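You operate a simulated robot arm through the tools that you are given. There is no shell and no other tool.

You run a simulated robot arm. Do the job below in one go: nothing can be reset, and whatever is moved stays where it is left.

TASK
Tighten the three knobs of the manifold.
Fine: small spanner (20) for red and blue, medium spanner (26) for black; tight is where the yellow marks meet; lay the spanners back.

The check looks at the end state, three seconds after you hand in, the way a careful person would. Anything else that was tipped, shoved, dropped, spilled or broken makes it a failure.

THE ROBOT
A 7-joint arm with a fingered hand, fixed in place. Base frame: the origin is on the floor under the middle of its stand, x ahead of it, y to its left, z up. Lengths are in mm, angles in rad, forces in N, time in s.
With the tool pointing down near the work surface it reaches from about 180 to 640 mm from the base axis. Its first joint turns from -2.007 to 2.007 rad. Payload 3.1 kg.
Tool frame: the origin (TCP) lies between the finger pads and is the grasp point; the fingertips stand 22 mm ahead of it; z points along the fingers, y is the line along which they close. The gripper opens to 112 mm; its body begins 60 mm behind the TCP. The gripper is a hand of 3 fingers: y runs from the thumb to the fingers, the wrist lies at [0, 0, -218] in the tool frame, and closing takes about 1.5 s.
Orientation is that of the tool frame in the base frame, as a unit quaternion [w, x, y, z]. With the fingers straight down and closing along the base's y, the tool's x points along the base's -x, its y along +y and its z along -z.

THE INTERFACE
- The arm moves only by the tool step_arm. Its argument "commands" is a list of rows, each a list of 7 numbers: the shift along the base's x, y, z in units of 40 mm (1.0 is 40 mm), then the turn, a rotation vector about the base's x, y, z in units of 6 degrees (1.0 is 6 degrees), then the finger opening in mm, from 0 to 112. In form: [[dx, dy, dz, ax, ay, az, fingers], ...]. A call has 1 to 20 rows; each row shifts and turns the commanded pose from where the row before left it. A call with a number of a shift or a turn outside -1 to 1 is refused whole. Each row takes 0.2 s and may step no farther than 50 mm and 0.15 rad from the row before; otherwise, or with a gripper value out of range, the whole call is refused. Where a pose cannot be reached the arm comes as near as it can. A force on the tool above 90 N (or 10 N above the force at the start of the call, whichever is more), or a blocked arm, ends the call early, and 0.2 s more pass. Each finger travels about 108 mm/s and halts on what it meets, pressing with about 30 N; the grip force reading is that of the motor and also rises with nothing between the fingers. The clock runs only during rows and for 0.2 s after the last one: add rows that do not move to give the fingers time. The reply holds the time, the measured pose of the TCP, the force on the tool along the base axes, the opening and the grip force, in the units named above and with some noise, with the torque about the TCP (base axes, N m) and any sound that the robot's microphone picked up.
- Cameras (640 x 400 px; columns grow to the right, rows downward): "scene" is fixed at [400, -651.7, 1517.8]; the picture's right is [0.81, 0.59, 0.00], its down [0.42, -0.59, -0.69] and it looks along [-0.41, 0.56, -0.72] (base axes); focal length 291 px, centre (320, 200). "wrist" rides on the gripper at [66, 3, -80] in the tool frame; the picture's right is [-0.05, 1.00, 0.00], its down [-0.77, -0.04, -0.64] and it looks along [-0.64, -0.03, 0.77] (tool axes); focal length 275 px, centre (320, 200). There is no depth. A picture from a camera that has moved, and an enlarged one, comes with that camera's place and axes in the base frame and with its lens.
- grab_frame(camera): a new picture of that camera. No time passes.
- lift_body(by): slides the trunk up (or, below 0, down) by that many mm; the arm rides with it, the base frame stays. It gives what a move gives, with no picture.
- grasp_type(shape): the hand has 3 fingers and takes this shape, open, in about a second: jaw (thumb against the fingers, like two jaws); tri (thumb and two fingers); tip (a fingertip pinch); poke (one finger out to press); point (the index stretched); flat (the hand flat); cup (the hand cupped); fist (a fist). The gripper value then closes the fingers along that shape, each until it touches; the sizes above hold for jaw. It gives what a move gives, with no picture.
- enlarge(camera, box): a new picture of the part [left, top, right, bottom] of that camera's present view, enlarged. No time passes.
- close_job(): hands the job in; it is judged then, once.

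Nothing tells you positions but the pictures and the camera data. Unless the task says otherwise, let go and move clear before handing in.

The tools are called after "Call:" as a command line: name --pt "numbers of a row" for each row, then --argument value for the rest, lists and objects as JSON in quotes. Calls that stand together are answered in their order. step_arm: Moves the arm, as the interface text tells. Its arguments: {"type":"object","properties":{"commands":{"type":"array","items":{"type":"array","items":{"type":"number"}}}},"required":["commands"]} The other tools are called the same way: lift_body (by) moves the trunk up or down; grasp_type (shape) gives the hand a shape; grab_frame (camera) takes a picture; enlarge (camera, box) takes an enlarged picture of a part of a camera's view; close_job () hands the job in.

At the start:

```text
clock: 0.0
tool_pos: [78.8, -309.4, 1252.4]
tool_rot: [0.0, 0.0, 1.0, 0.0]
force: [0.2, 0.0, 0.5]
torque: [0.03, 0.03, 0.01]
opening: 111.9
gripper_force: 0.0
shape: jaw
trunk travel left (down, up): [-900.0, 90.0]
```

scene: 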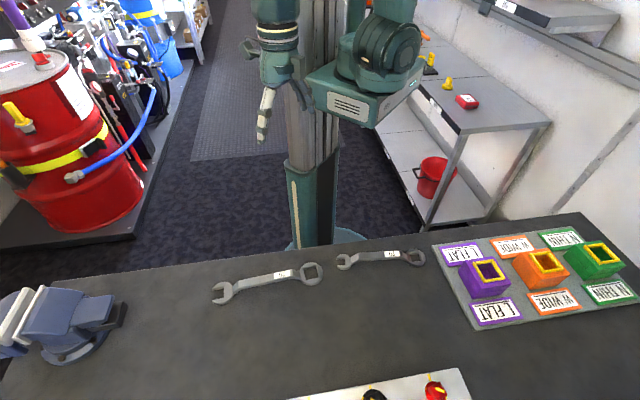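
wrist: 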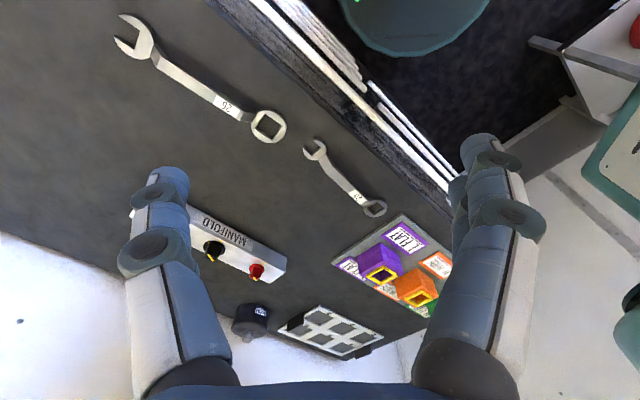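

I see a bench with two spanners, a manifold with knobs near the bottom of the scene view, and a sorting board that isn't part of the job. I'll take closer pictures first to locate everything.

Call:
enlarge --camera "scene" --box '[200, 220, 440, 400]'

Call:
enlarge --camera "wrist" --box '[100, 180, 340, 330]'

Call:
enlarge --camera "wrist" --box '[100, 0, 420, 230]'

```text
2.22 times, centred on (320, 310) of scene
camera zoom: at [400.0, -651.7, 1517.8], right [0.81, 0.59, 0.0], down [0.42, -0.59, -0.69], along [-0.41, 0.56, -0.72], focal length 647 px, centre (320, -44)
```

zoom: 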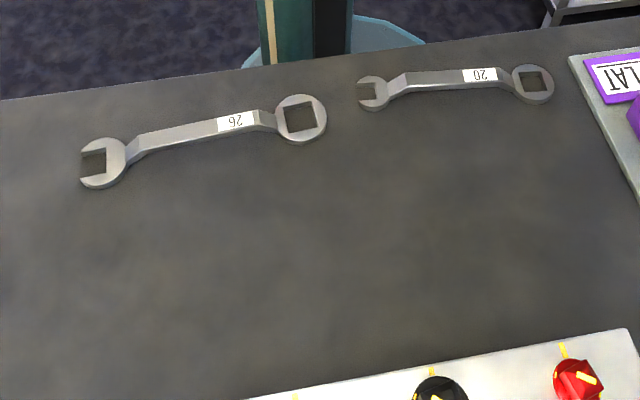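

```text
2.67 times, centred on (220, 255) of wrist
camera zoom: at [12.0, -306.4, 1331.8], right [0.05, 1.0, 0.0], down [0.77, -0.04, 0.64], along [0.64, -0.03, -0.77], focal length 734 px, centre (587, 53)
```

zoom: 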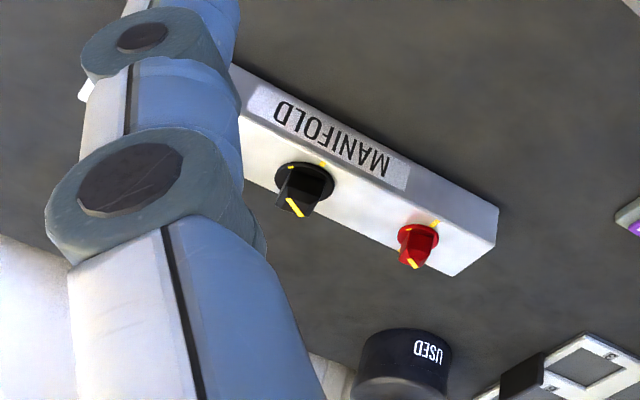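

```text
1.74 times, centred on (260, 115) of wrist
camera zoom: at [12.0, -306.4, 1331.8], right [0.05, 1.0, 0.0], down [0.77, -0.04, 0.64], along [0.64, -0.03, -0.77], focal length 479 px, centre (424, 348)
```

zoom: 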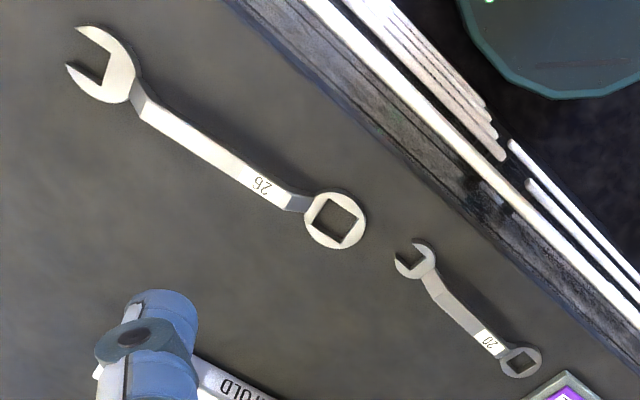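

I take the bench top to be around z≈930 with the manifold near (490, -450). I'll move the hand at height so the wrist camera sees the manifold better.

Call:
step_arm --pt "0.86 -0.3 0 0 0 0 112" --pt "0.86 -0.3 0 0 0 0 112" --pt "0.86 -0.3 0 0 0 0 112" --pt "0.86 -0.3 0 0 0 0 112" --pt "0.86 -0.3 0 0 0 0 112" --pt "0 0 0 0 0 0 112"

Call:
grab_frame --camera "wrist"

Call:
grab_frame --camera "scene"

```text
clock: 1.4
tool_pos: [157.3, -336.2, 1252.3]
tool_rot: [0.002, -0.001, 1.0, 0.0]
force: [-0.8, 0.9, -0.5]
torque: [0.02, -0.03, -0.04]
opening: 112.0
gripper_force: 0.0
shape: jaw
out of reach, approached as far as the arm can: row 3, 4, 5
trunk travel left (down, up): [-900.0, 90.0]
```

```text
taken
camera wrist: at [90.8, -333.2, 1332.6], right [0.04, 1.0, 0.0], down [0.77, -0.03, 0.64], along [0.64, -0.03, -0.77], focal length 275 px, centre (320, 200)
```

wrist: 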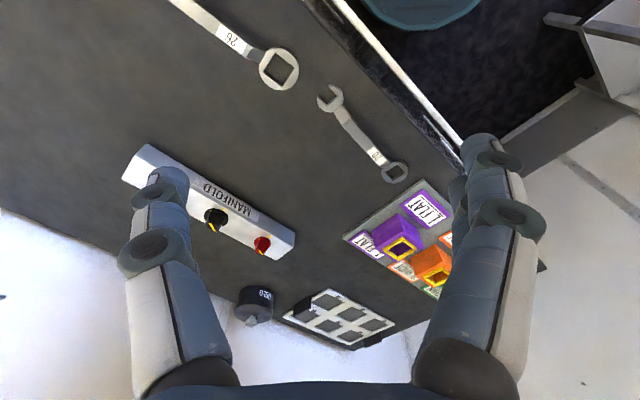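

```text
taken
```

scene: 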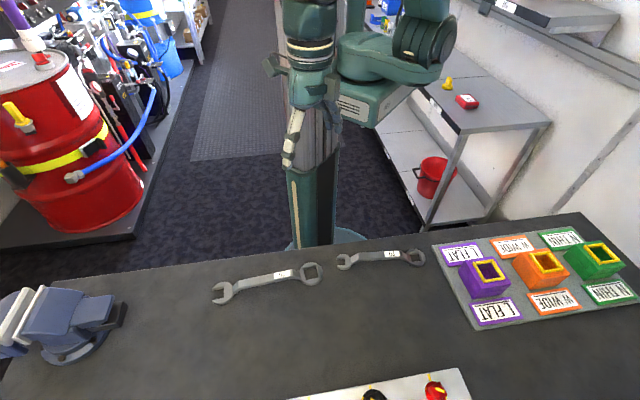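

The arm ran out of reach at this height. I'll lower the trunk a bit and then extend again.

Call:
lift_body --by -120

Call:
grab_frame --camera "wrist"

Call:
enlarge --camera "wrist" --box '[160, 0, 480, 200]'

```text
clock: 2.9
tool_pos: [157.7, -336.7, 1132.5]
tool_rot: [0.001, -0.001, 1.0, 0.0]
force: [-1.0, -1.6, 0.6]
torque: [0.0, 0.04, -0.01]
opening: 112.0
gripper_force: 0.1
shape: jaw
trunk travel left (down, up): [-780.0, 210.0]
```

```text
taken
camera wrist: at [90.9, -333.8, 1212.5], right [0.04, 1.0, 0.0], down [0.77, -0.03, 0.64], along [0.64, -0.03, -0.77], focal length 275 px, centre (320, 200)
```

wrist: 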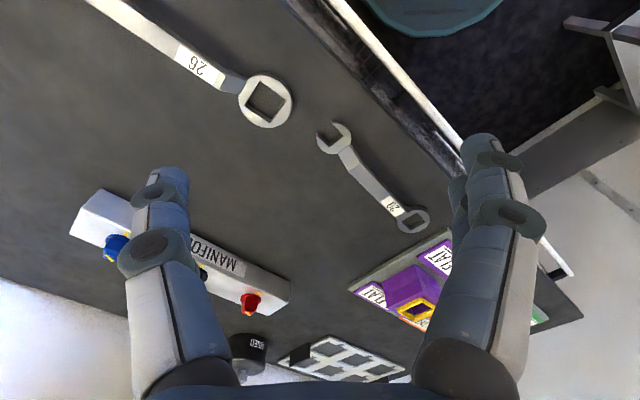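

```text
2.00 times, centred on (320, 100) of wrist
camera zoom: at [90.9, -333.8, 1212.5], right [0.04, 1.0, 0.0], down [0.77, -0.03, 0.64], along [0.64, -0.03, -0.77], focal length 551 px, centre (320, 400)
```

zoom: 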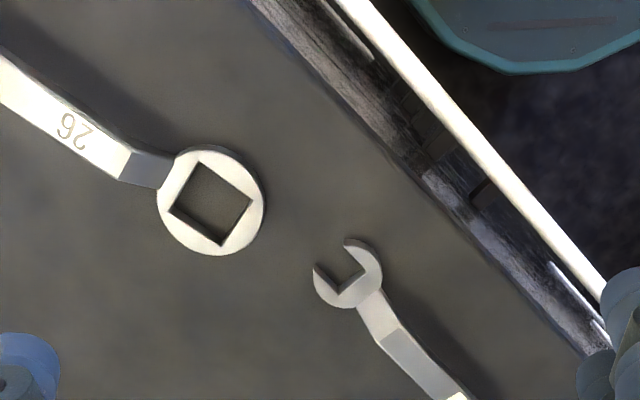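

The spanners lie around z≈916 and the knobs around z≈980, roughly 670–700 mm from the base axis, so the knobs are only reachable with the spanner's length. I'll move closer over the manifold for a better look.

Call:
step_arm --pt "0.7 -0.6 0 0 0 0 112" --pt "0.7 -0.6 0 0 0 0 112" --pt "0.7 -0.6 0 0 0 0 112" --pt "0.7 -0.6 0 0 0 0 112" --pt "0 0 0 0 0 0 112"

Call:
grab_frame --camera "wrist"

Call:
grab_frame --camera "scene"

```text
clock: 4.1
tool_pos: [153.1, -377.7, 1105.0]
tool_rot: [0.0, -0.001, 1.0, -0.001]
force: [0.1, 0.4, 0.2]
torque: [-0.02, 0.01, 0.0]
opening: 111.8
gripper_force: 0.0
shape: jaw
out of reach, approached as far as the arm can: row 1, 2, 3, 4
trunk travel left (down, up): [-780.0, 210.0]
```

```text
taken
camera wrist: at [86.1, -375.5, 1184.8], right [0.04, 1.0, 0.0], down [0.77, -0.03, 0.64], along [0.64, -0.03, -0.77], focal length 275 px, centre (320, 200)
```

wrist: 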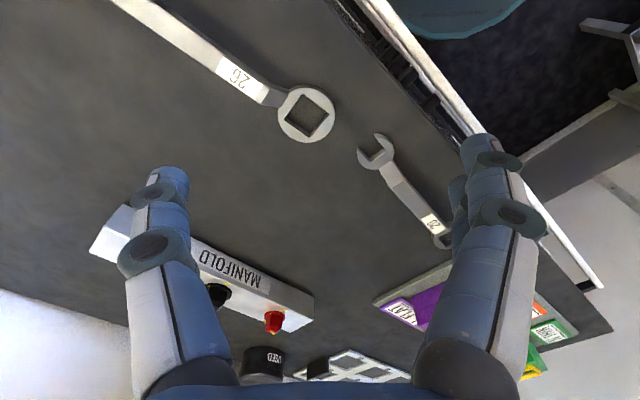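

```text
taken
```

scene: 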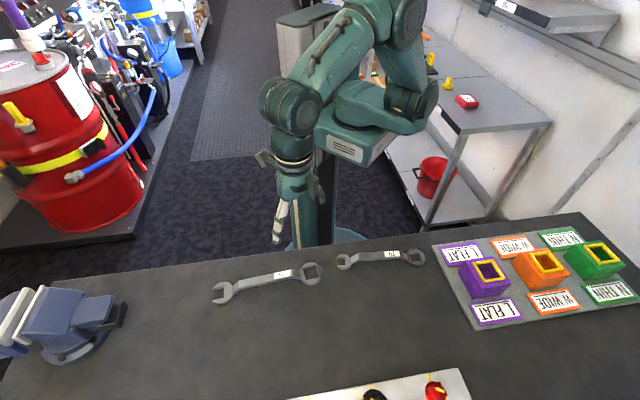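

The arm is limited here, probably because of its height relative to the shoulder. I'll go down with the arm and then outward, watching the reported reach.

Call:
step_arm --pt "0 0 -0.8 0 0 0 112" --pt "0 0 -0.8 0 0 0 112" --pt "0.5 -0.5 0 0 0 0 112" --pt "0.5 -0.5 0 0 0 0 112" --pt "0 0 0 0 0 0 112"

Call:
grab_frame --camera "scene"

```text
clock: 5.3
tool_pos: [153.1, -384.6, 1035.2]
tool_rot: [0.002, -0.002, 1.0, 0.0]
force: [-0.7, -0.1, -0.4]
torque: [0.0, -0.01, -0.02]
opening: 112.0
gripper_force: 0.0
shape: jaw
out of reach, approached as far as the arm can: row 3, 4
trunk travel left (down, up): [-780.0, 210.0]
```

```text
taken
```

scene: 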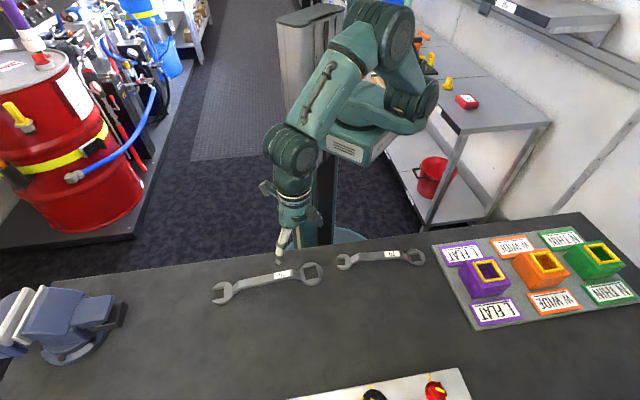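

The arm still stops at about 414 mm, and I suspect the hand's yaw relative to the arm heading is the limit. I'll turn the hand about the vertical to face outward, toward the manifold, and then extend.

Call:
step_arm --pt "0 0 0.5 0 0 -1 112" --pt "0 0 0.5 0 0 -1 112" --pt "0 0 0.5 0 0 -1 112" --pt "0 0 0 0 0 -1 112" --pt "0 0 0 0 0 -1 112" --pt "0 0 0 0 0 -1 112" --pt "0 0 0 0 0 -1 112" --pt "0 0 0 0 0 -1 112" --pt "0 0 0 0 0 -1 112" --pt "0.5 -0.5 0 0 0 0 112" --pt "0.5 -0.5 0 0 0 0 112" --pt "0 0 0 0 0 0 112"

Call:
grab_frame --camera "wrist"

Call:
grab_frame --camera "scene"

```text
clock: 7.9
tool_pos: [-22.6, -259.8, 1034.0]
tool_rot: [0.002, 0.357, 0.934, 0.0]
force: [0.1, 0.6, 0.0]
torque: [-0.02, -0.02, 0.0]
opening: 111.9
gripper_force: 0.1
shape: jaw
out of reach, approached as far as the arm can: row 1, 2, 3, 4, 5, 6, 7, 8, 9, 10, 11
trunk travel left (down, up): [-780.0, 210.0]
```

```text
taken
camera wrist: at [-70.5, -212.2, 1114.3], right [0.7, 0.71, 0.0], down [0.55, -0.54, 0.64], along [0.46, -0.45, -0.77], focal length 275 px, centre (320, 200)
```

wrist: 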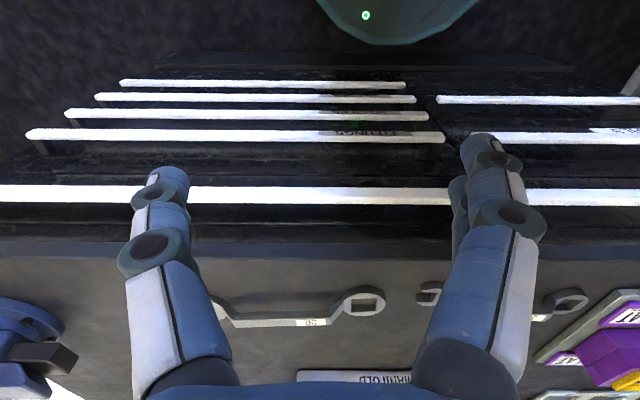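

```text
taken
```

scene: 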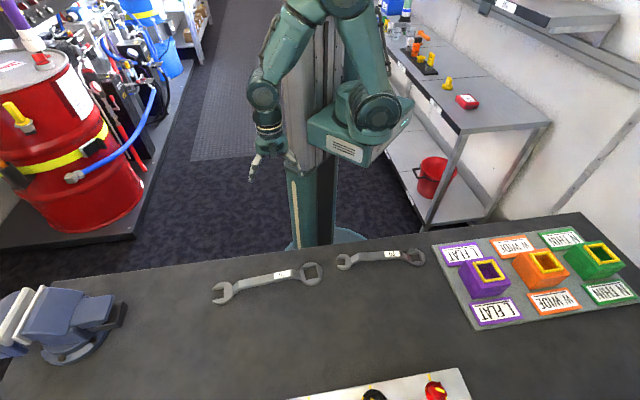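

Turning that way pushed the arm back, so a yaw limit is the constraint. I'll turn the hand the other way (positive yaw) and see whether that frees the reach.

Call:
step_arm --pt "0.3 -0.3 0.4 0 0 1 112" --pt "0.5 -0.4 0.4 0 0 1 112" --pt "0.6 -0.4 0.4 0 0 1 112" --pt "0.6 -0.4 0.4 0 0 1 112" --pt "0.6 -0.4 0 0 0 1 112" --pt "0.6 -0.4 0 0 0 1 112" --pt "0.6 -0.4 0 0 0 1 112" --pt "0 0 0 0 0 1 112" --pt "0 0 0 0 0 1 112" --pt "0 0 0 0 0 1 112" --pt "0 0 0 0 0 1 112" --pt "0 0 0 0 0 1 112" --pt "0 0 0 0 0 1 112" --pt "0 0 0 0 0 1 112" --pt "0 0 0 0 0 1 112" --pt "0 0 0 0 0 0 112"

Call:
grab_frame --camera "wrist"

Call:
grab_frame --camera "scene"

```text
clock: 11.3
tool_pos: [128.7, -366.0, 1099.2]
tool_rot: [0.002, -0.408, 0.913, 0.001]
force: [0.0, 0.0, 0.0]
torque: [0.01, 0.0, 0.02]
opening: 111.9
gripper_force: 0.0
shape: jaw
trunk travel left (down, up): [-780.0, 210.0]
```

```text
taken
camera wrist: at [82.3, -413.5, 1179.1], right [-0.71, 0.7, 0.0], down [0.54, 0.55, 0.64], along [0.45, 0.46, -0.77], focal length 275 px, centre (320, 200)
```

wrist: 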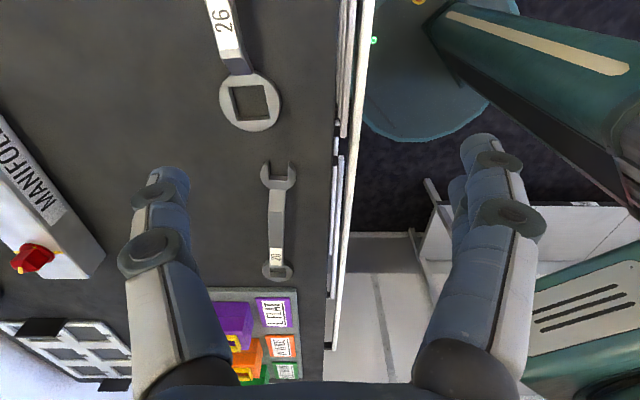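

```text
taken
```

scene: 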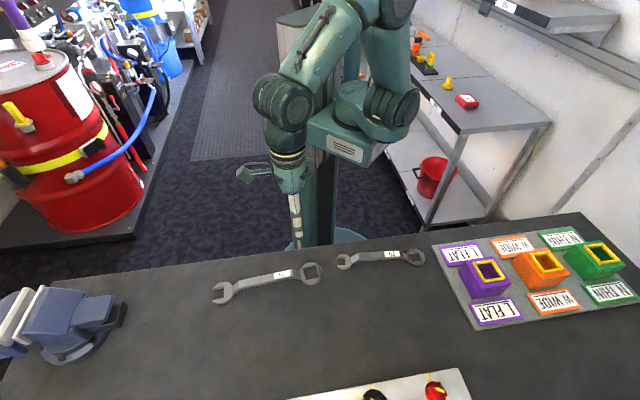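

That freed it: with yaw ≈ +48° the hand lines up with the bench, which sits at 45°, and closes across the spanner handles. Now I'll test reaching outward to view the knobs.

Call:
step_arm --pt "0.35 -0.9 0 0 0 0 112" --pt "0.35 -0.9 0 0 0 0 112" --pt "0.35 -0.9 0 0 0 0 112" --pt "0.35 -0.9 0 0 0 0 112" --pt "0.35 -0.9 0 0 0 0 112" --pt "0.35 -0.9 0 0 0 0 112" --pt "0 0 0 0 0 0 112"

Call:
grab_frame --camera "wrist"

Call:
grab_frame --camera "scene"

```text
clock: 12.9
tool_pos: [210.9, -572.3, 1098.9]
tool_rot: [0.002, -0.409, 0.913, 0.001]
force: [-0.6, 0.1, 0.1]
torque: [-0.01, 0.03, -0.02]
opening: 112.0
gripper_force: 0.1
shape: jaw
out of reach, approached as far as the arm can: row 6
trunk travel left (down, up): [-780.0, 210.0]
```

```text
taken
camera wrist: at [164.4, -618.5, 1178.9], right [-0.71, 0.7, 0.0], down [0.54, 0.55, 0.64], along [0.45, 0.46, -0.77], focal length 275 px, centre (320, 200)
```

wrist: 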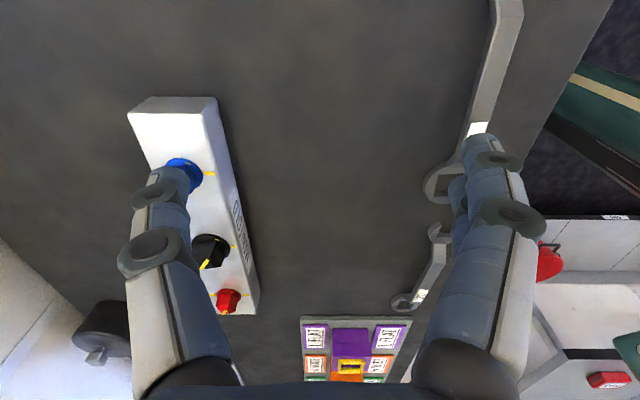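

```text
taken
```

scene: 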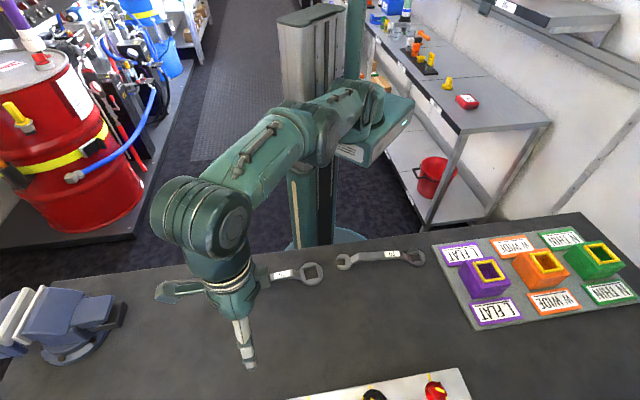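

I can now see all three knobs with a yellow mark on the plate beside each. I'll enlarge to read the marks.

Call:
enlarge --camera "wrist" --box '[110, 80, 310, 330]'

Call:
enlarge --camera "wrist" --box '[150, 210, 270, 330]'

Call:
enlarge --camera "scene" --box '[280, 350, 480, 400]'

```text
1.60 times, centred on (210, 205) of wrist
camera zoom: at [164.4, -618.5, 1178.9], right [-0.71, 0.7, 0.0], down [0.54, 0.55, 0.64], along [0.45, 0.46, -0.77], focal length 440 px, centre (496, 192)
```

zoom: 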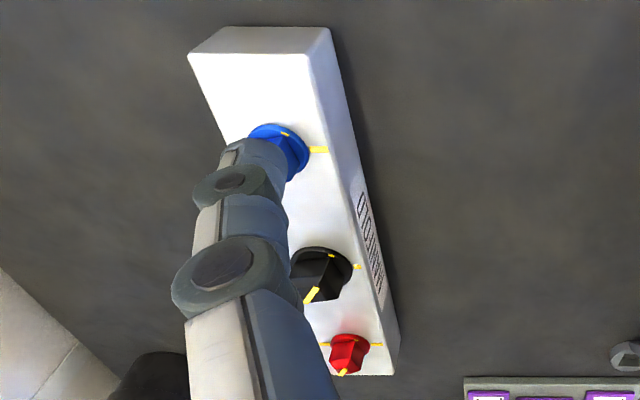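

```text
3.33 times, centred on (210, 270) of wrist
camera zoom: at [164.4, -618.5, 1178.9], right [-0.71, 0.7, 0.0], down [0.54, 0.55, 0.64], along [0.45, 0.46, -0.77], focal length 918 px, centre (687, -33)
```

zoom: 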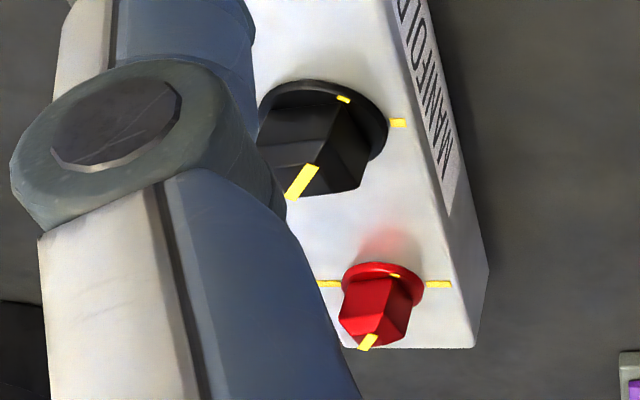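

```text
3.20 times, centred on (380, 375) of scene
camera zoom: at [400.0, -651.7, 1517.8], right [0.81, 0.59, 0.0], down [0.42, -0.59, -0.69], along [-0.41, 0.56, -0.72], focal length 931 px, centre (128, -360)
```

zoom: 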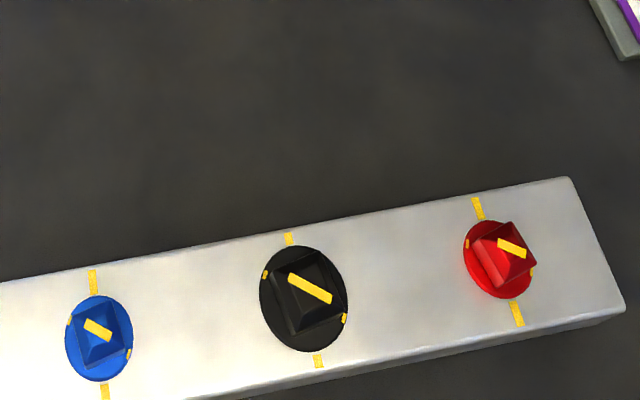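

All three knobs need about 55–60° clockwise so their rim marks meet the plate marks. Before planning the grip, I'll test how far the hand can turn at a mid-reach position.

Call:
step_arm --pt "0.3 0.7 0 0 0 1 112" --pt "0.3 0.7 0 0 0 1 112" --pt "0.3 0.7 0 0 0 1 112" --pt "0.3 0.7 0 0 0 1 112" --pt "0 0 0 0 0 1 112" --pt "0 0 0 0 0 1 112" --pt "0 0 0 0 0 1 112" --pt "0 0 0 0 0 1 112" --pt "0 0 0 0 0 1 112" --pt "0 0 0 0 0 1 112" --pt "0 0 0 0 0 1 112" --pt "0 0 0 0 0 1 112" --pt "0 0 0 0 0 1 112" --pt "0 0 0 0 0 1 112" --pt "0 0 0 0 0 1 112" --pt "0 0 0 0 0 0 112"

Call:
grab_frame --camera "wrist"

Call:
grab_frame --camera "scene"

```text
clock: 16.3
tool_pos: [258.9, -457.5, 1099.1]
tool_rot: [-0.001, 0.935, -0.356, -0.002]
force: [0.3, -0.1, 0.0]
torque: [-0.01, 0.02, 0.0]
opening: 111.8
gripper_force: 0.1
shape: jaw
trunk travel left (down, up): [-780.0, 210.0]
```

```text
taken
camera wrist: at [305.1, -505.1, 1178.4], right [-0.7, -0.71, 0.0], down [-0.55, 0.54, 0.64], along [-0.46, 0.45, -0.77], focal length 275 px, centre (320, 200)
```

wrist: 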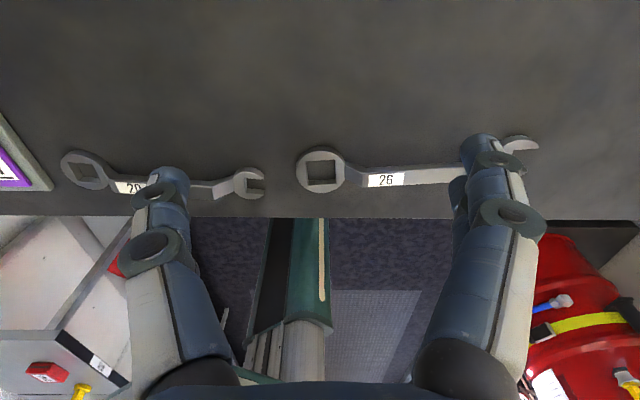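

```text
taken
```

scene: 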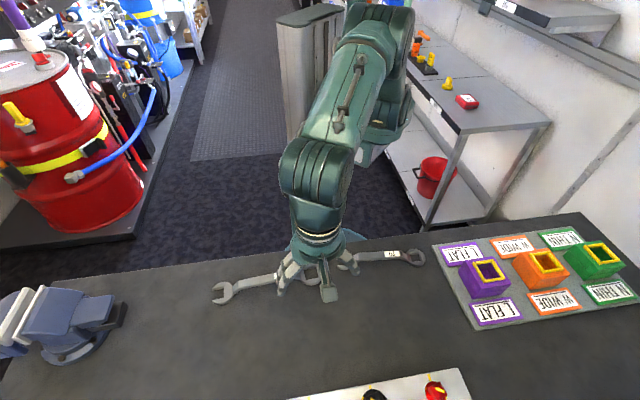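

Yaw 138° works fine and gives a clear view of both spanners. I'll test turning on toward 228°, which would let me grip with the ring end facing outward.

Call:
step_arm --pt "0 0 0 0 0 1 112" --pt "0 0 0 0 0 1 112" --pt "0 0 0 0 0 1 112" --pt "0 0 0 0 0 1 112" --pt "0 0 0 0 0 1 112" --pt "0 0 0 0 0 1 112" --pt "0 0 0 0 0 1 112" --pt "0 0 0 0 0 1 112" --pt "0 0 0 0 0 1 112" --pt "0 0 0 0 0 1 112" --pt "0 0 0 0 0 1 112" --pt "0 0 0 0 0 1 112" --pt "0 0 0 0 0 1 112" --pt "0 0 0 0 0 1 112" --pt "0 0 0 0 0 1 112" --pt "0 0 0 0 0 0 112"

Call:
grab_frame --camera "wrist"

Call:
grab_frame --camera "scene"

```text
clock: 19.7
tool_pos: [257.9, -458.8, 1099.8]
tool_rot: [0.0, 0.913, 0.408, -0.001]
force: [-0.2, -0.6, -0.1]
torque: [0.01, -0.02, 0.0]
opening: 112.0
gripper_force: 0.0
shape: jaw
trunk travel left (down, up): [-780.0, 210.0]
```

```text
taken
camera wrist: at [303.9, -410.7, 1178.6], right [0.71, -0.7, 0.0], down [-0.54, -0.55, 0.64], along [-0.45, -0.46, -0.77], focal length 275 px, centre (320, 200)
```

wrist: 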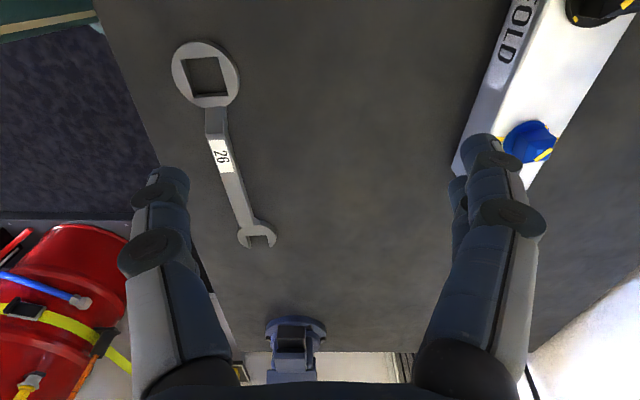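

```text
taken
```

scene: 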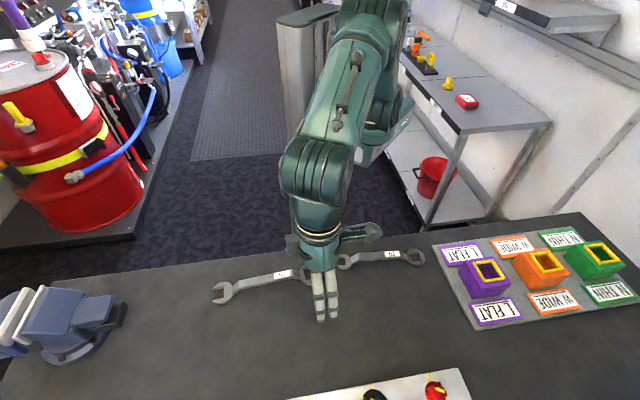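

Yaw 228° also works, so I can grip each spanner with its ring end facing away from the camera side and use the ring on the knobs. I'll take detailed looks at the spanner and the blue knob from here.

Call:
enlarge --camera "wrist" --box '[130, 20, 330, 270]'

Call:
enlarge --camera "wrist" --box '[440, 0, 640, 200]'

Call:
enlarge --camera "scene" --box '[200, 230, 440, 310]'

Call:
enlarge --camera "scene" --box '[340, 370, 400, 400]'

Call:
enlarge --camera "scene" --box '[410, 370, 470, 400]'

Call:
enlarge --camera "scene" --box '[280, 370, 340, 400]'

```text
1.60 times, centred on (230, 145) of wrist
camera zoom: at [303.9, -410.7, 1178.6], right [0.71, -0.7, 0.0], down [-0.54, -0.55, 0.64], along [-0.45, -0.46, -0.77], focal length 440 px, centre (464, 288)
```

zoom: 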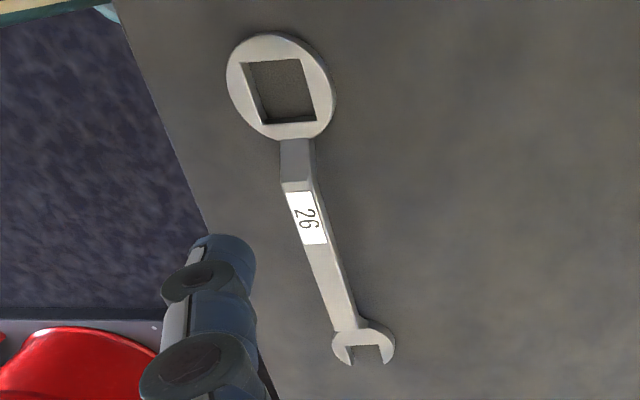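

```text
2.00 times, centred on (540, 100) of wrist
camera zoom: at [303.9, -410.7, 1178.6], right [0.71, -0.7, 0.0], down [-0.54, -0.55, 0.64], along [-0.45, -0.46, -0.77], focal length 551 px, centre (-120, 400)
```

zoom: 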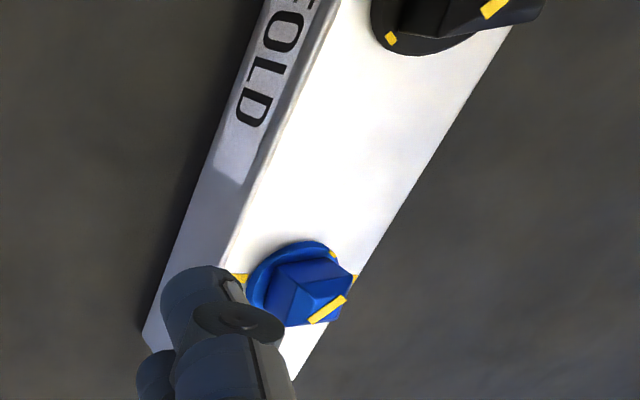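

```text
2.67 times, centred on (320, 270) of scene
camera zoom: at [400.0, -651.7, 1517.8], right [0.81, 0.59, 0.0], down [0.42, -0.59, -0.69], along [-0.41, 0.56, -0.72], focal length 776 px, centre (320, 13)
```

zoom: 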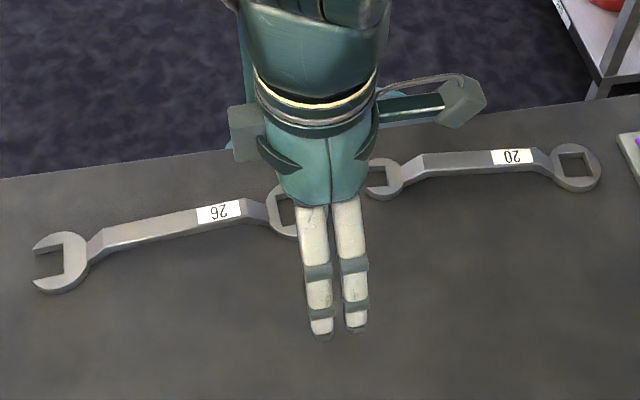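

```text
10.67 times, centred on (370, 385) of scene
camera zoom: at [400.0, -651.7, 1517.8], right [0.81, 0.59, 0.0], down [0.42, -0.59, -0.69], along [-0.41, 0.56, -0.72], focal length 3104 px, centre (-213, -1773)
```

zoom: 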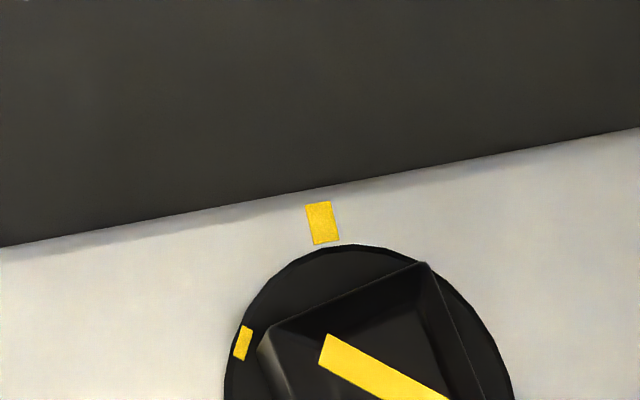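

```text
10.67 times, centred on (440, 385) of scene
camera zoom: at [400.0, -651.7, 1517.8], right [0.81, 0.59, 0.0], down [0.42, -0.59, -0.69], along [-0.41, 0.56, -0.72], focal length 3104 px, centre (-960, -1773)
```

zoom: 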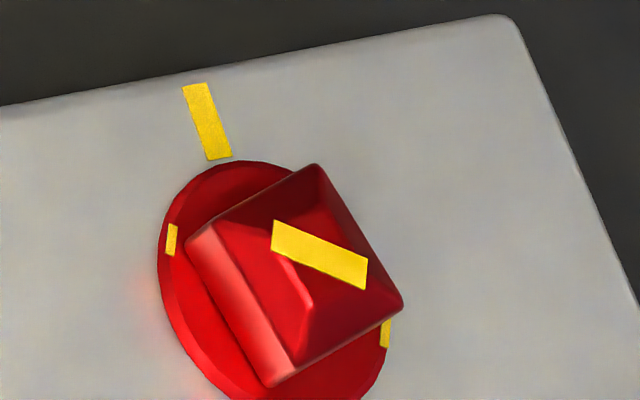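

```text
10.67 times, centred on (310, 385) of scene
camera zoom: at [400.0, -651.7, 1517.8], right [0.81, 0.59, 0.0], down [0.42, -0.59, -0.69], along [-0.41, 0.56, -0.72], focal length 3104 px, centre (427, -1773)
```

zoom: 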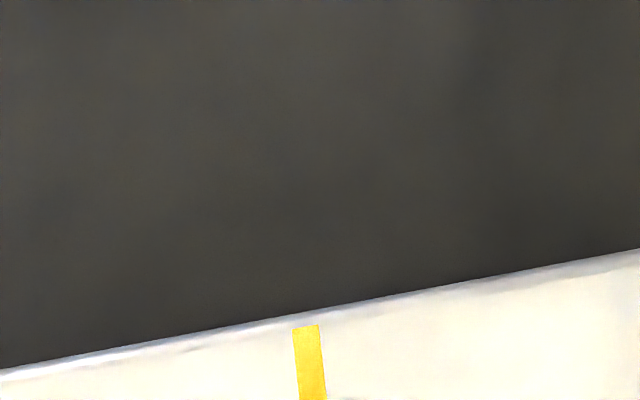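

The zoom can render past the frame edge, so I'll get sharper views of each knob to measure the square's orientation and size.

Call:
enlarge --camera "scene" --box '[400, 399, 470, 400]'

Call:
enlarge --camera "scene" --box '[335, 399, 415, 400]'

Call:
enlarge --camera "scene" --box '[261, 399, 361, 400]'

Call:
enlarge --camera "scene" --box '[330, 240, 430, 280]'

Call:
enlarge --camera "scene" --box '[205, 260, 305, 310]'

```text
9.14 times, centred on (435, 400) of scene
camera zoom: at [400.0, -651.7, 1517.8], right [0.81, 0.59, 0.0], down [0.42, -0.59, -0.69], along [-0.41, 0.56, -0.72], focal length 2661 px, centre (-731, -1624)
```

zoom: 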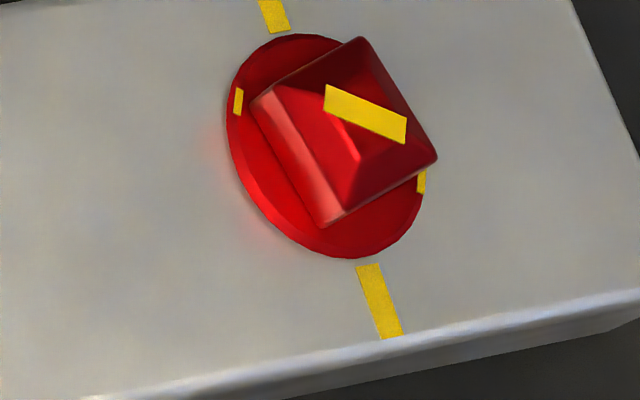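

```text
8.00 times, centred on (375, 400) of scene
camera zoom: at [400.0, -651.7, 1517.8], right [0.81, 0.59, 0.0], down [0.42, -0.59, -0.69], along [-0.41, 0.56, -0.72], focal length 2328 px, centre (-120, -1396)
```

zoom: 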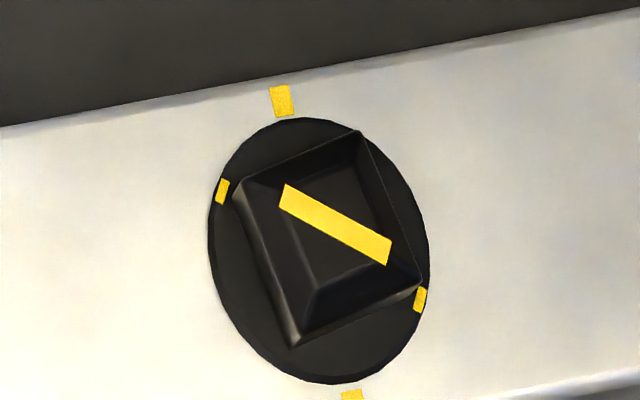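

```text
6.40 times, centred on (311, 400) of scene
camera zoom: at [400.0, -651.7, 1517.8], right [0.81, 0.59, 0.0], down [0.42, -0.59, -0.69], along [-0.41, 0.56, -0.72], focal length 1862 px, centre (378, -1077)
```

zoom: 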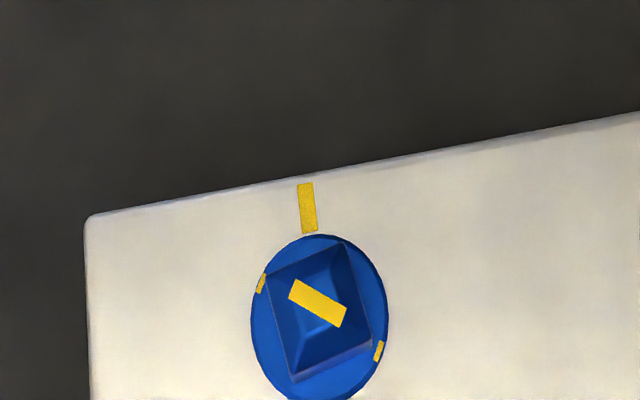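

```text
6.40 times, centred on (380, 260) of scene
camera zoom: at [400.0, -651.7, 1517.8], right [0.81, 0.59, 0.0], down [0.42, -0.59, -0.69], along [-0.41, 0.56, -0.72], focal length 1862 px, centre (-64, -184)
```

zoom: 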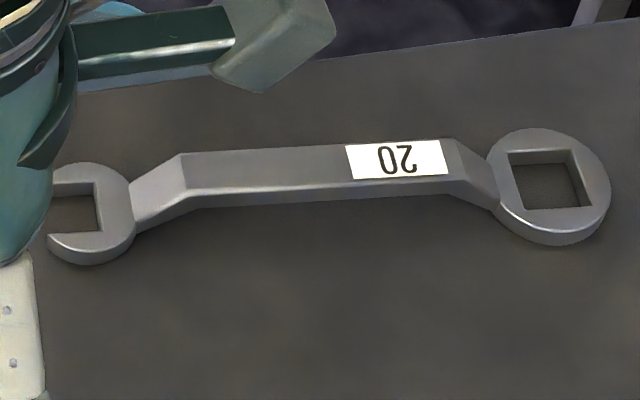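

```text
6.40 times, centred on (255, 285) of scene
camera zoom: at [400.0, -651.7, 1517.8], right [0.81, 0.59, 0.0], down [0.42, -0.59, -0.69], along [-0.41, 0.56, -0.72], focal length 1862 px, centre (736, -344)
```

zoom: 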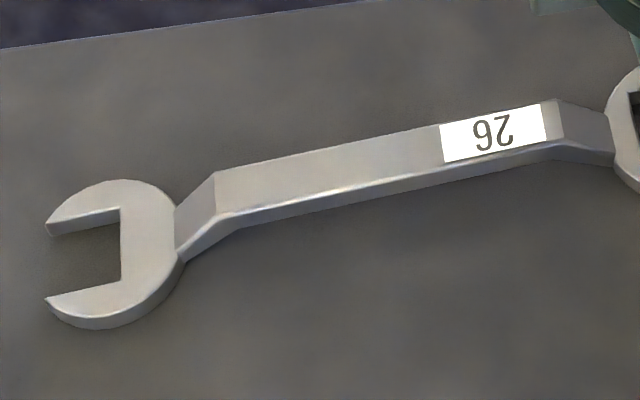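

The knobs are square posts with lead-in chamfers, about 19 mm across for red and blue and 25 mm for black, with the marks on the diagonal. The spanner rings have square holes parallel to the handles. I'll lower the hand over an empty patch of bench to measure the table height.

Call:
step_arm --pt "0 0 -0.8 0 0 0 40" --pt "0 0 -0.8 0 0 0 40" --pt "0 0 -0.8 0 0 0 40" --pt "0 0 -0.6 0 0 0 40" --pt "0 0 0 0 0 0 40" --pt "0 0 0 0 0 0 40"

Call:
enlarge --camera "scene" --box '[220, 220, 420, 345]'

Call:
grab_frame --camera "wrist"

```text
clock: 21.1
tool_pos: [257.6, -458.6, 978.8]
tool_rot: [0.001, 0.913, 0.409, -0.002]
force: [-0.4, -0.4, -0.1]
torque: [0.03, -0.01, -0.04]
opening: 40.5
gripper_force: 0.2
shape: jaw
trunk travel left (down, up): [-780.0, 210.0]
```

```text
3.20 times, centred on (320, 282) of scene
camera zoom: at [400.0, -651.7, 1517.8], right [0.81, 0.59, 0.0], down [0.42, -0.59, -0.69], along [-0.41, 0.56, -0.72], focal length 931 px, centre (320, -64)
```

zoom: 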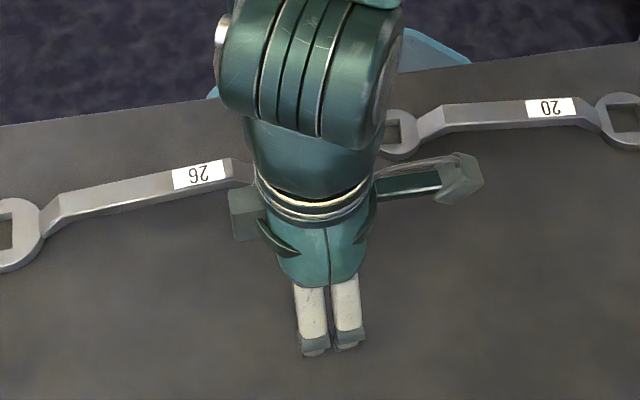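

```text
taken
camera wrist: at [303.6, -411.4, 1058.5], right [0.71, -0.7, 0.0], down [-0.54, -0.55, 0.64], along [-0.45, -0.46, -0.77], focal length 275 px, centre (320, 200)
```

wrist: 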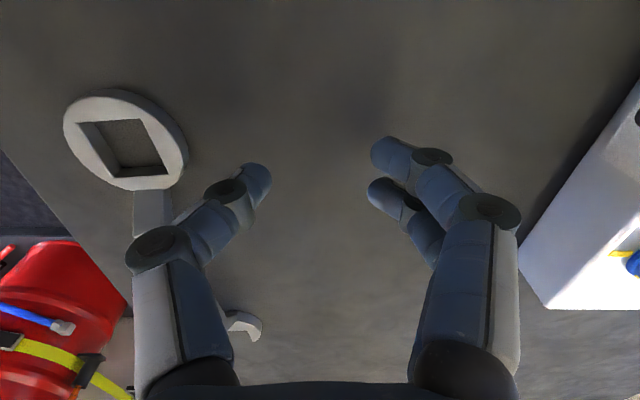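

The patch below is clear. I'll step down slowly, watching the force, to find the bench surface.

Call:
step_arm --pt "0 0 -0.4 0 0 0 40" --pt "0 0 -0.3 0 0 0 40" --pt "0 0 0 0 0 0 40"

Call:
enlarge --camera "scene" --box '[270, 260, 370, 320]'

```text
clock: 21.9
tool_pos: [258.3, -458.8, 952.9]
tool_rot: [0.002, 0.913, 0.408, -0.001]
force: [0.7, -1.4, 18.3]
torque: [-0.07, -0.15, 0.04]
opening: 41.5
gripper_force: 0.1
shape: jaw
trunk travel left (down, up): [-780.0, 210.0]
```

```text
6.40 times, centred on (320, 290) of scene
camera zoom: at [400.0, -651.7, 1517.8], right [0.81, 0.59, 0.0], down [0.42, -0.59, -0.69], along [-0.41, 0.56, -0.72], focal length 1862 px, centre (320, -376)
```

zoom: 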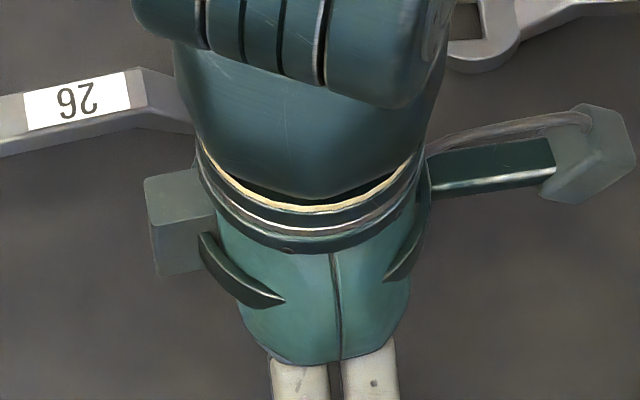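

Contact came at TCP z≈953, so the bench is at about z≈930. The knob plates are then at about 972, the post tops at 997, and the spanner handles stand about 25–30 mm above the bench. I'll rise and move over the 26's handle at its angle.

Call:
step_arm --pt "0 0 0.9 0 0 0 70" --pt "0 0 0.9 0 0 0 70" --pt "-0.8 -0.08 0.3 0 0 0.4 70" --pt "-0.8 -0.08 0 0 0 0 70" --pt "-0.8 -0.08 0 0 0 0 70" --pt "-0.85 -0.08 0 0 0 0 70" --pt "0 0 0 0 0 0 70"

Call:
grab_frame --camera "wrist"

Call:
enlarge --camera "scene" --box '[170, 220, 370, 345]'

```text
clock: 23.5
tool_pos: [129.8, -471.4, 1036.0]
tool_rot: [0.0, 0.904, 0.428, -0.002]
force: [0.6, 0.4, -0.2]
torque: [0.0, 0.03, -0.01]
opening: 69.6
gripper_force: 0.0
shape: jaw
trunk travel left (down, up): [-780.0, 210.0]
```

```text
taken
camera wrist: at [173.2, -422.1, 1115.4], right [0.74, -0.67, 0.0], down [-0.52, -0.57, 0.64], along [-0.43, -0.47, -0.77], focal length 275 px, centre (320, 200)
```

wrist: 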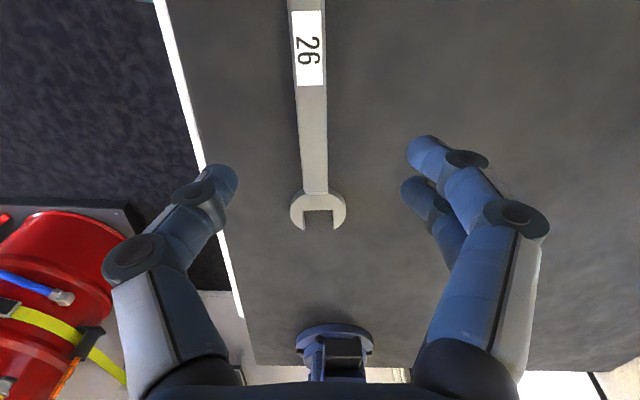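

```text
3.20 times, centred on (270, 282) of scene
camera zoom: at [400.0, -651.7, 1517.8], right [0.81, 0.59, 0.0], down [0.42, -0.59, -0.69], along [-0.41, 0.56, -0.72], focal length 931 px, centre (480, -64)
```

zoom: 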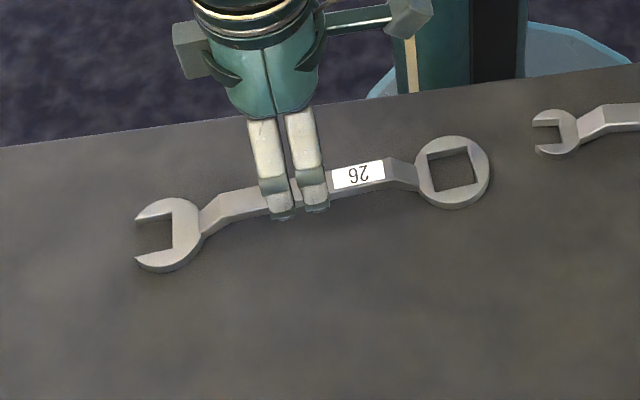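

The hand is over the 26's handle and well aligned, with the handle about 4 mm toward the thumb side. I'll correct that, then descend to handle height with the fingers open.

Call:
step_arm --pt "-0.09 0.07 -0.5 0 0 0 70" --pt "0 0 -0.5 0 0 0 70" --pt "0 0 -0.5 0 0 0 70" --pt "0 0 -0.36 0 0 0 70" --pt "0 0 0 0 0 0 70" --pt "0 0 0 0 0 0 70"

Call:
grab_frame --camera "wrist"

Call:
enlarge --camera "scene" --box '[200, 240, 320, 315]'

```text
clock: 24.9
tool_pos: [123.8, -469.4, 959.4]
tool_rot: [0.0, 0.904, 0.427, -0.002]
force: [-0.2, 0.2, -0.6]
torque: [0.0, -0.01, 0.0]
opening: 69.5
gripper_force: 0.1
shape: jaw
trunk travel left (down, up): [-780.0, 210.0]
```

```text
taken
camera wrist: at [167.4, -419.7, 1038.9], right [0.74, -0.67, 0.0], down [-0.52, -0.57, 0.64], along [-0.43, -0.47, -0.77], focal length 275 px, centre (320, 200)
```

wrist: 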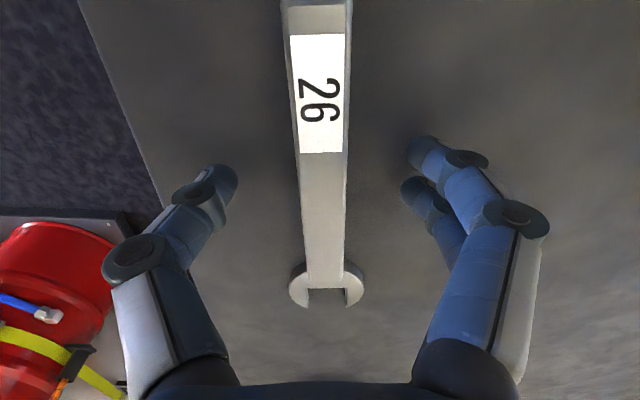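

```text
5.33 times, centred on (260, 278) of scene
camera zoom: at [400.0, -651.7, 1517.8], right [0.81, 0.59, 0.0], down [0.42, -0.59, -0.69], along [-0.41, 0.56, -0.72], focal length 1552 px, centre (640, -213)
```

zoom: 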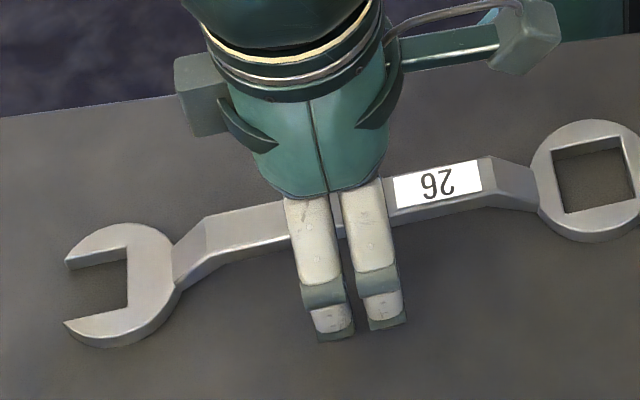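

The handle sits centred between the thumb and fingers. I'll close to grip it.

Call:
step_arm --pt "0 0 0 0 0 0 30" --pt "0 0 0 0 0 0 0" --pt "0 0 0 0 0 0 0" --pt "0 0 0 0 0 0 0" --pt "0 0 0 0 0 0 0" --pt "0 0 0 0 0 0 0" --pt "0 0 0 0 0 0 0"

Call:
grab_frame --camera "wrist"

Call:
enlarge --camera "scene" --box '[200, 240, 320, 315]'

```text
clock: 26.5
tool_pos: [123.3, -469.5, 958.8]
tool_rot: [0.0, 0.904, 0.428, -0.002]
force: [0.2, 0.0, -1.9]
torque: [0.0, 0.02, -0.03]
opening: 0.0
gripper_force: 29.9
shape: jaw
trunk travel left (down, up): [-780.0, 210.0]
```

```text
taken
camera wrist: at [167.4, -419.8, 1038.9], right [0.74, -0.67, 0.0], down [-0.52, -0.57, 0.64], along [-0.43, -0.47, -0.77], focal length 275 px, centre (320, 200)
```

wrist: 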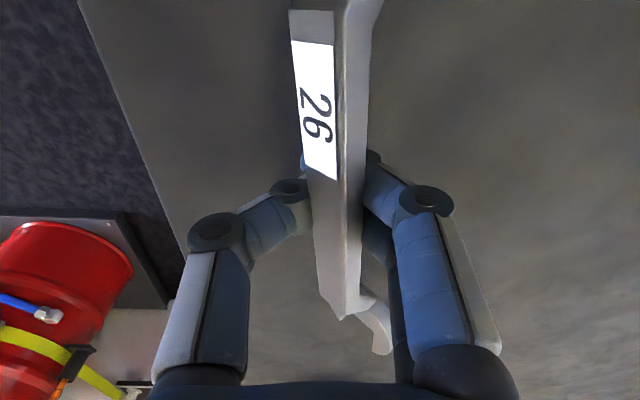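

```text
5.33 times, centred on (260, 278) of scene
camera zoom: at [400.0, -651.7, 1517.8], right [0.81, 0.59, 0.0], down [0.42, -0.59, -0.69], along [-0.41, 0.56, -0.72], focal length 1552 px, centre (640, -213)
```

zoom: 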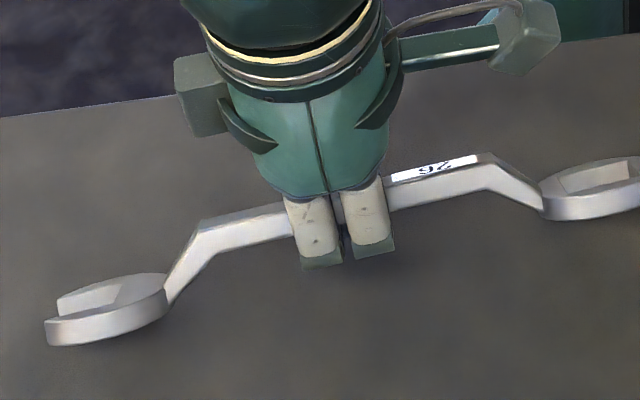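

The fingertips closed underneath the handle and rolled the spanner, so I was too low. I'll open slowly to let it settle flat and see how it lies.

Call:
step_arm --pt "0 0 0 0 0 0 6" --pt "0 0 0 0 0 0 12" --pt "0 0 0 0 0 0 18" --pt "0 0 0 0 0 0 24" --pt "0 0 0 0 0 0 30" --pt "0 0 0 0 0 0 40" --pt "0 0 0 0 0 0 50" --pt "0 0 0 0 0 0 60" --pt "0 0 0 0 0 0 60"

Call:
grab_frame --camera "wrist"

Call:
enlarge --camera "scene" --box '[200, 240, 320, 315]'

```text
clock: 28.5
tool_pos: [123.0, -468.5, 959.2]
tool_rot: [0.0, 0.904, 0.428, -0.001]
force: [0.0, 0.4, -1.6]
torque: [0.02, 0.0, 0.0]
opening: 59.9
gripper_force: 0.1
shape: jaw
trunk travel left (down, up): [-780.0, 210.0]
```

```text
taken
camera wrist: at [167.5, -419.8, 1038.9], right [0.74, -0.67, 0.0], down [-0.52, -0.57, 0.64], along [-0.43, -0.47, -0.77], focal length 275 px, centre (320, 200)
```

wrist: 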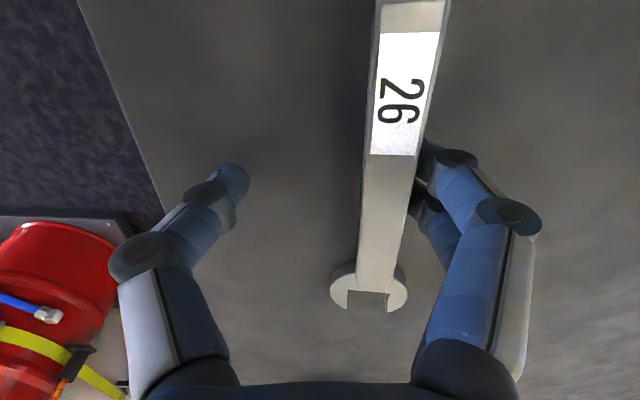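

```text
5.33 times, centred on (260, 278) of scene
camera zoom: at [400.0, -651.7, 1517.8], right [0.81, 0.59, 0.0], down [0.42, -0.59, -0.69], along [-0.41, 0.56, -0.72], focal length 1552 px, centre (640, -213)
```

zoom: 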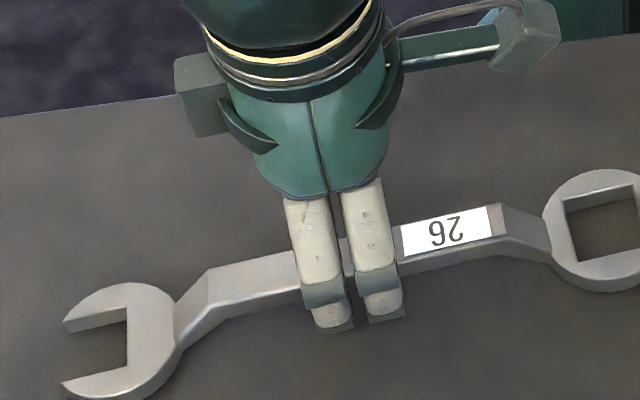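

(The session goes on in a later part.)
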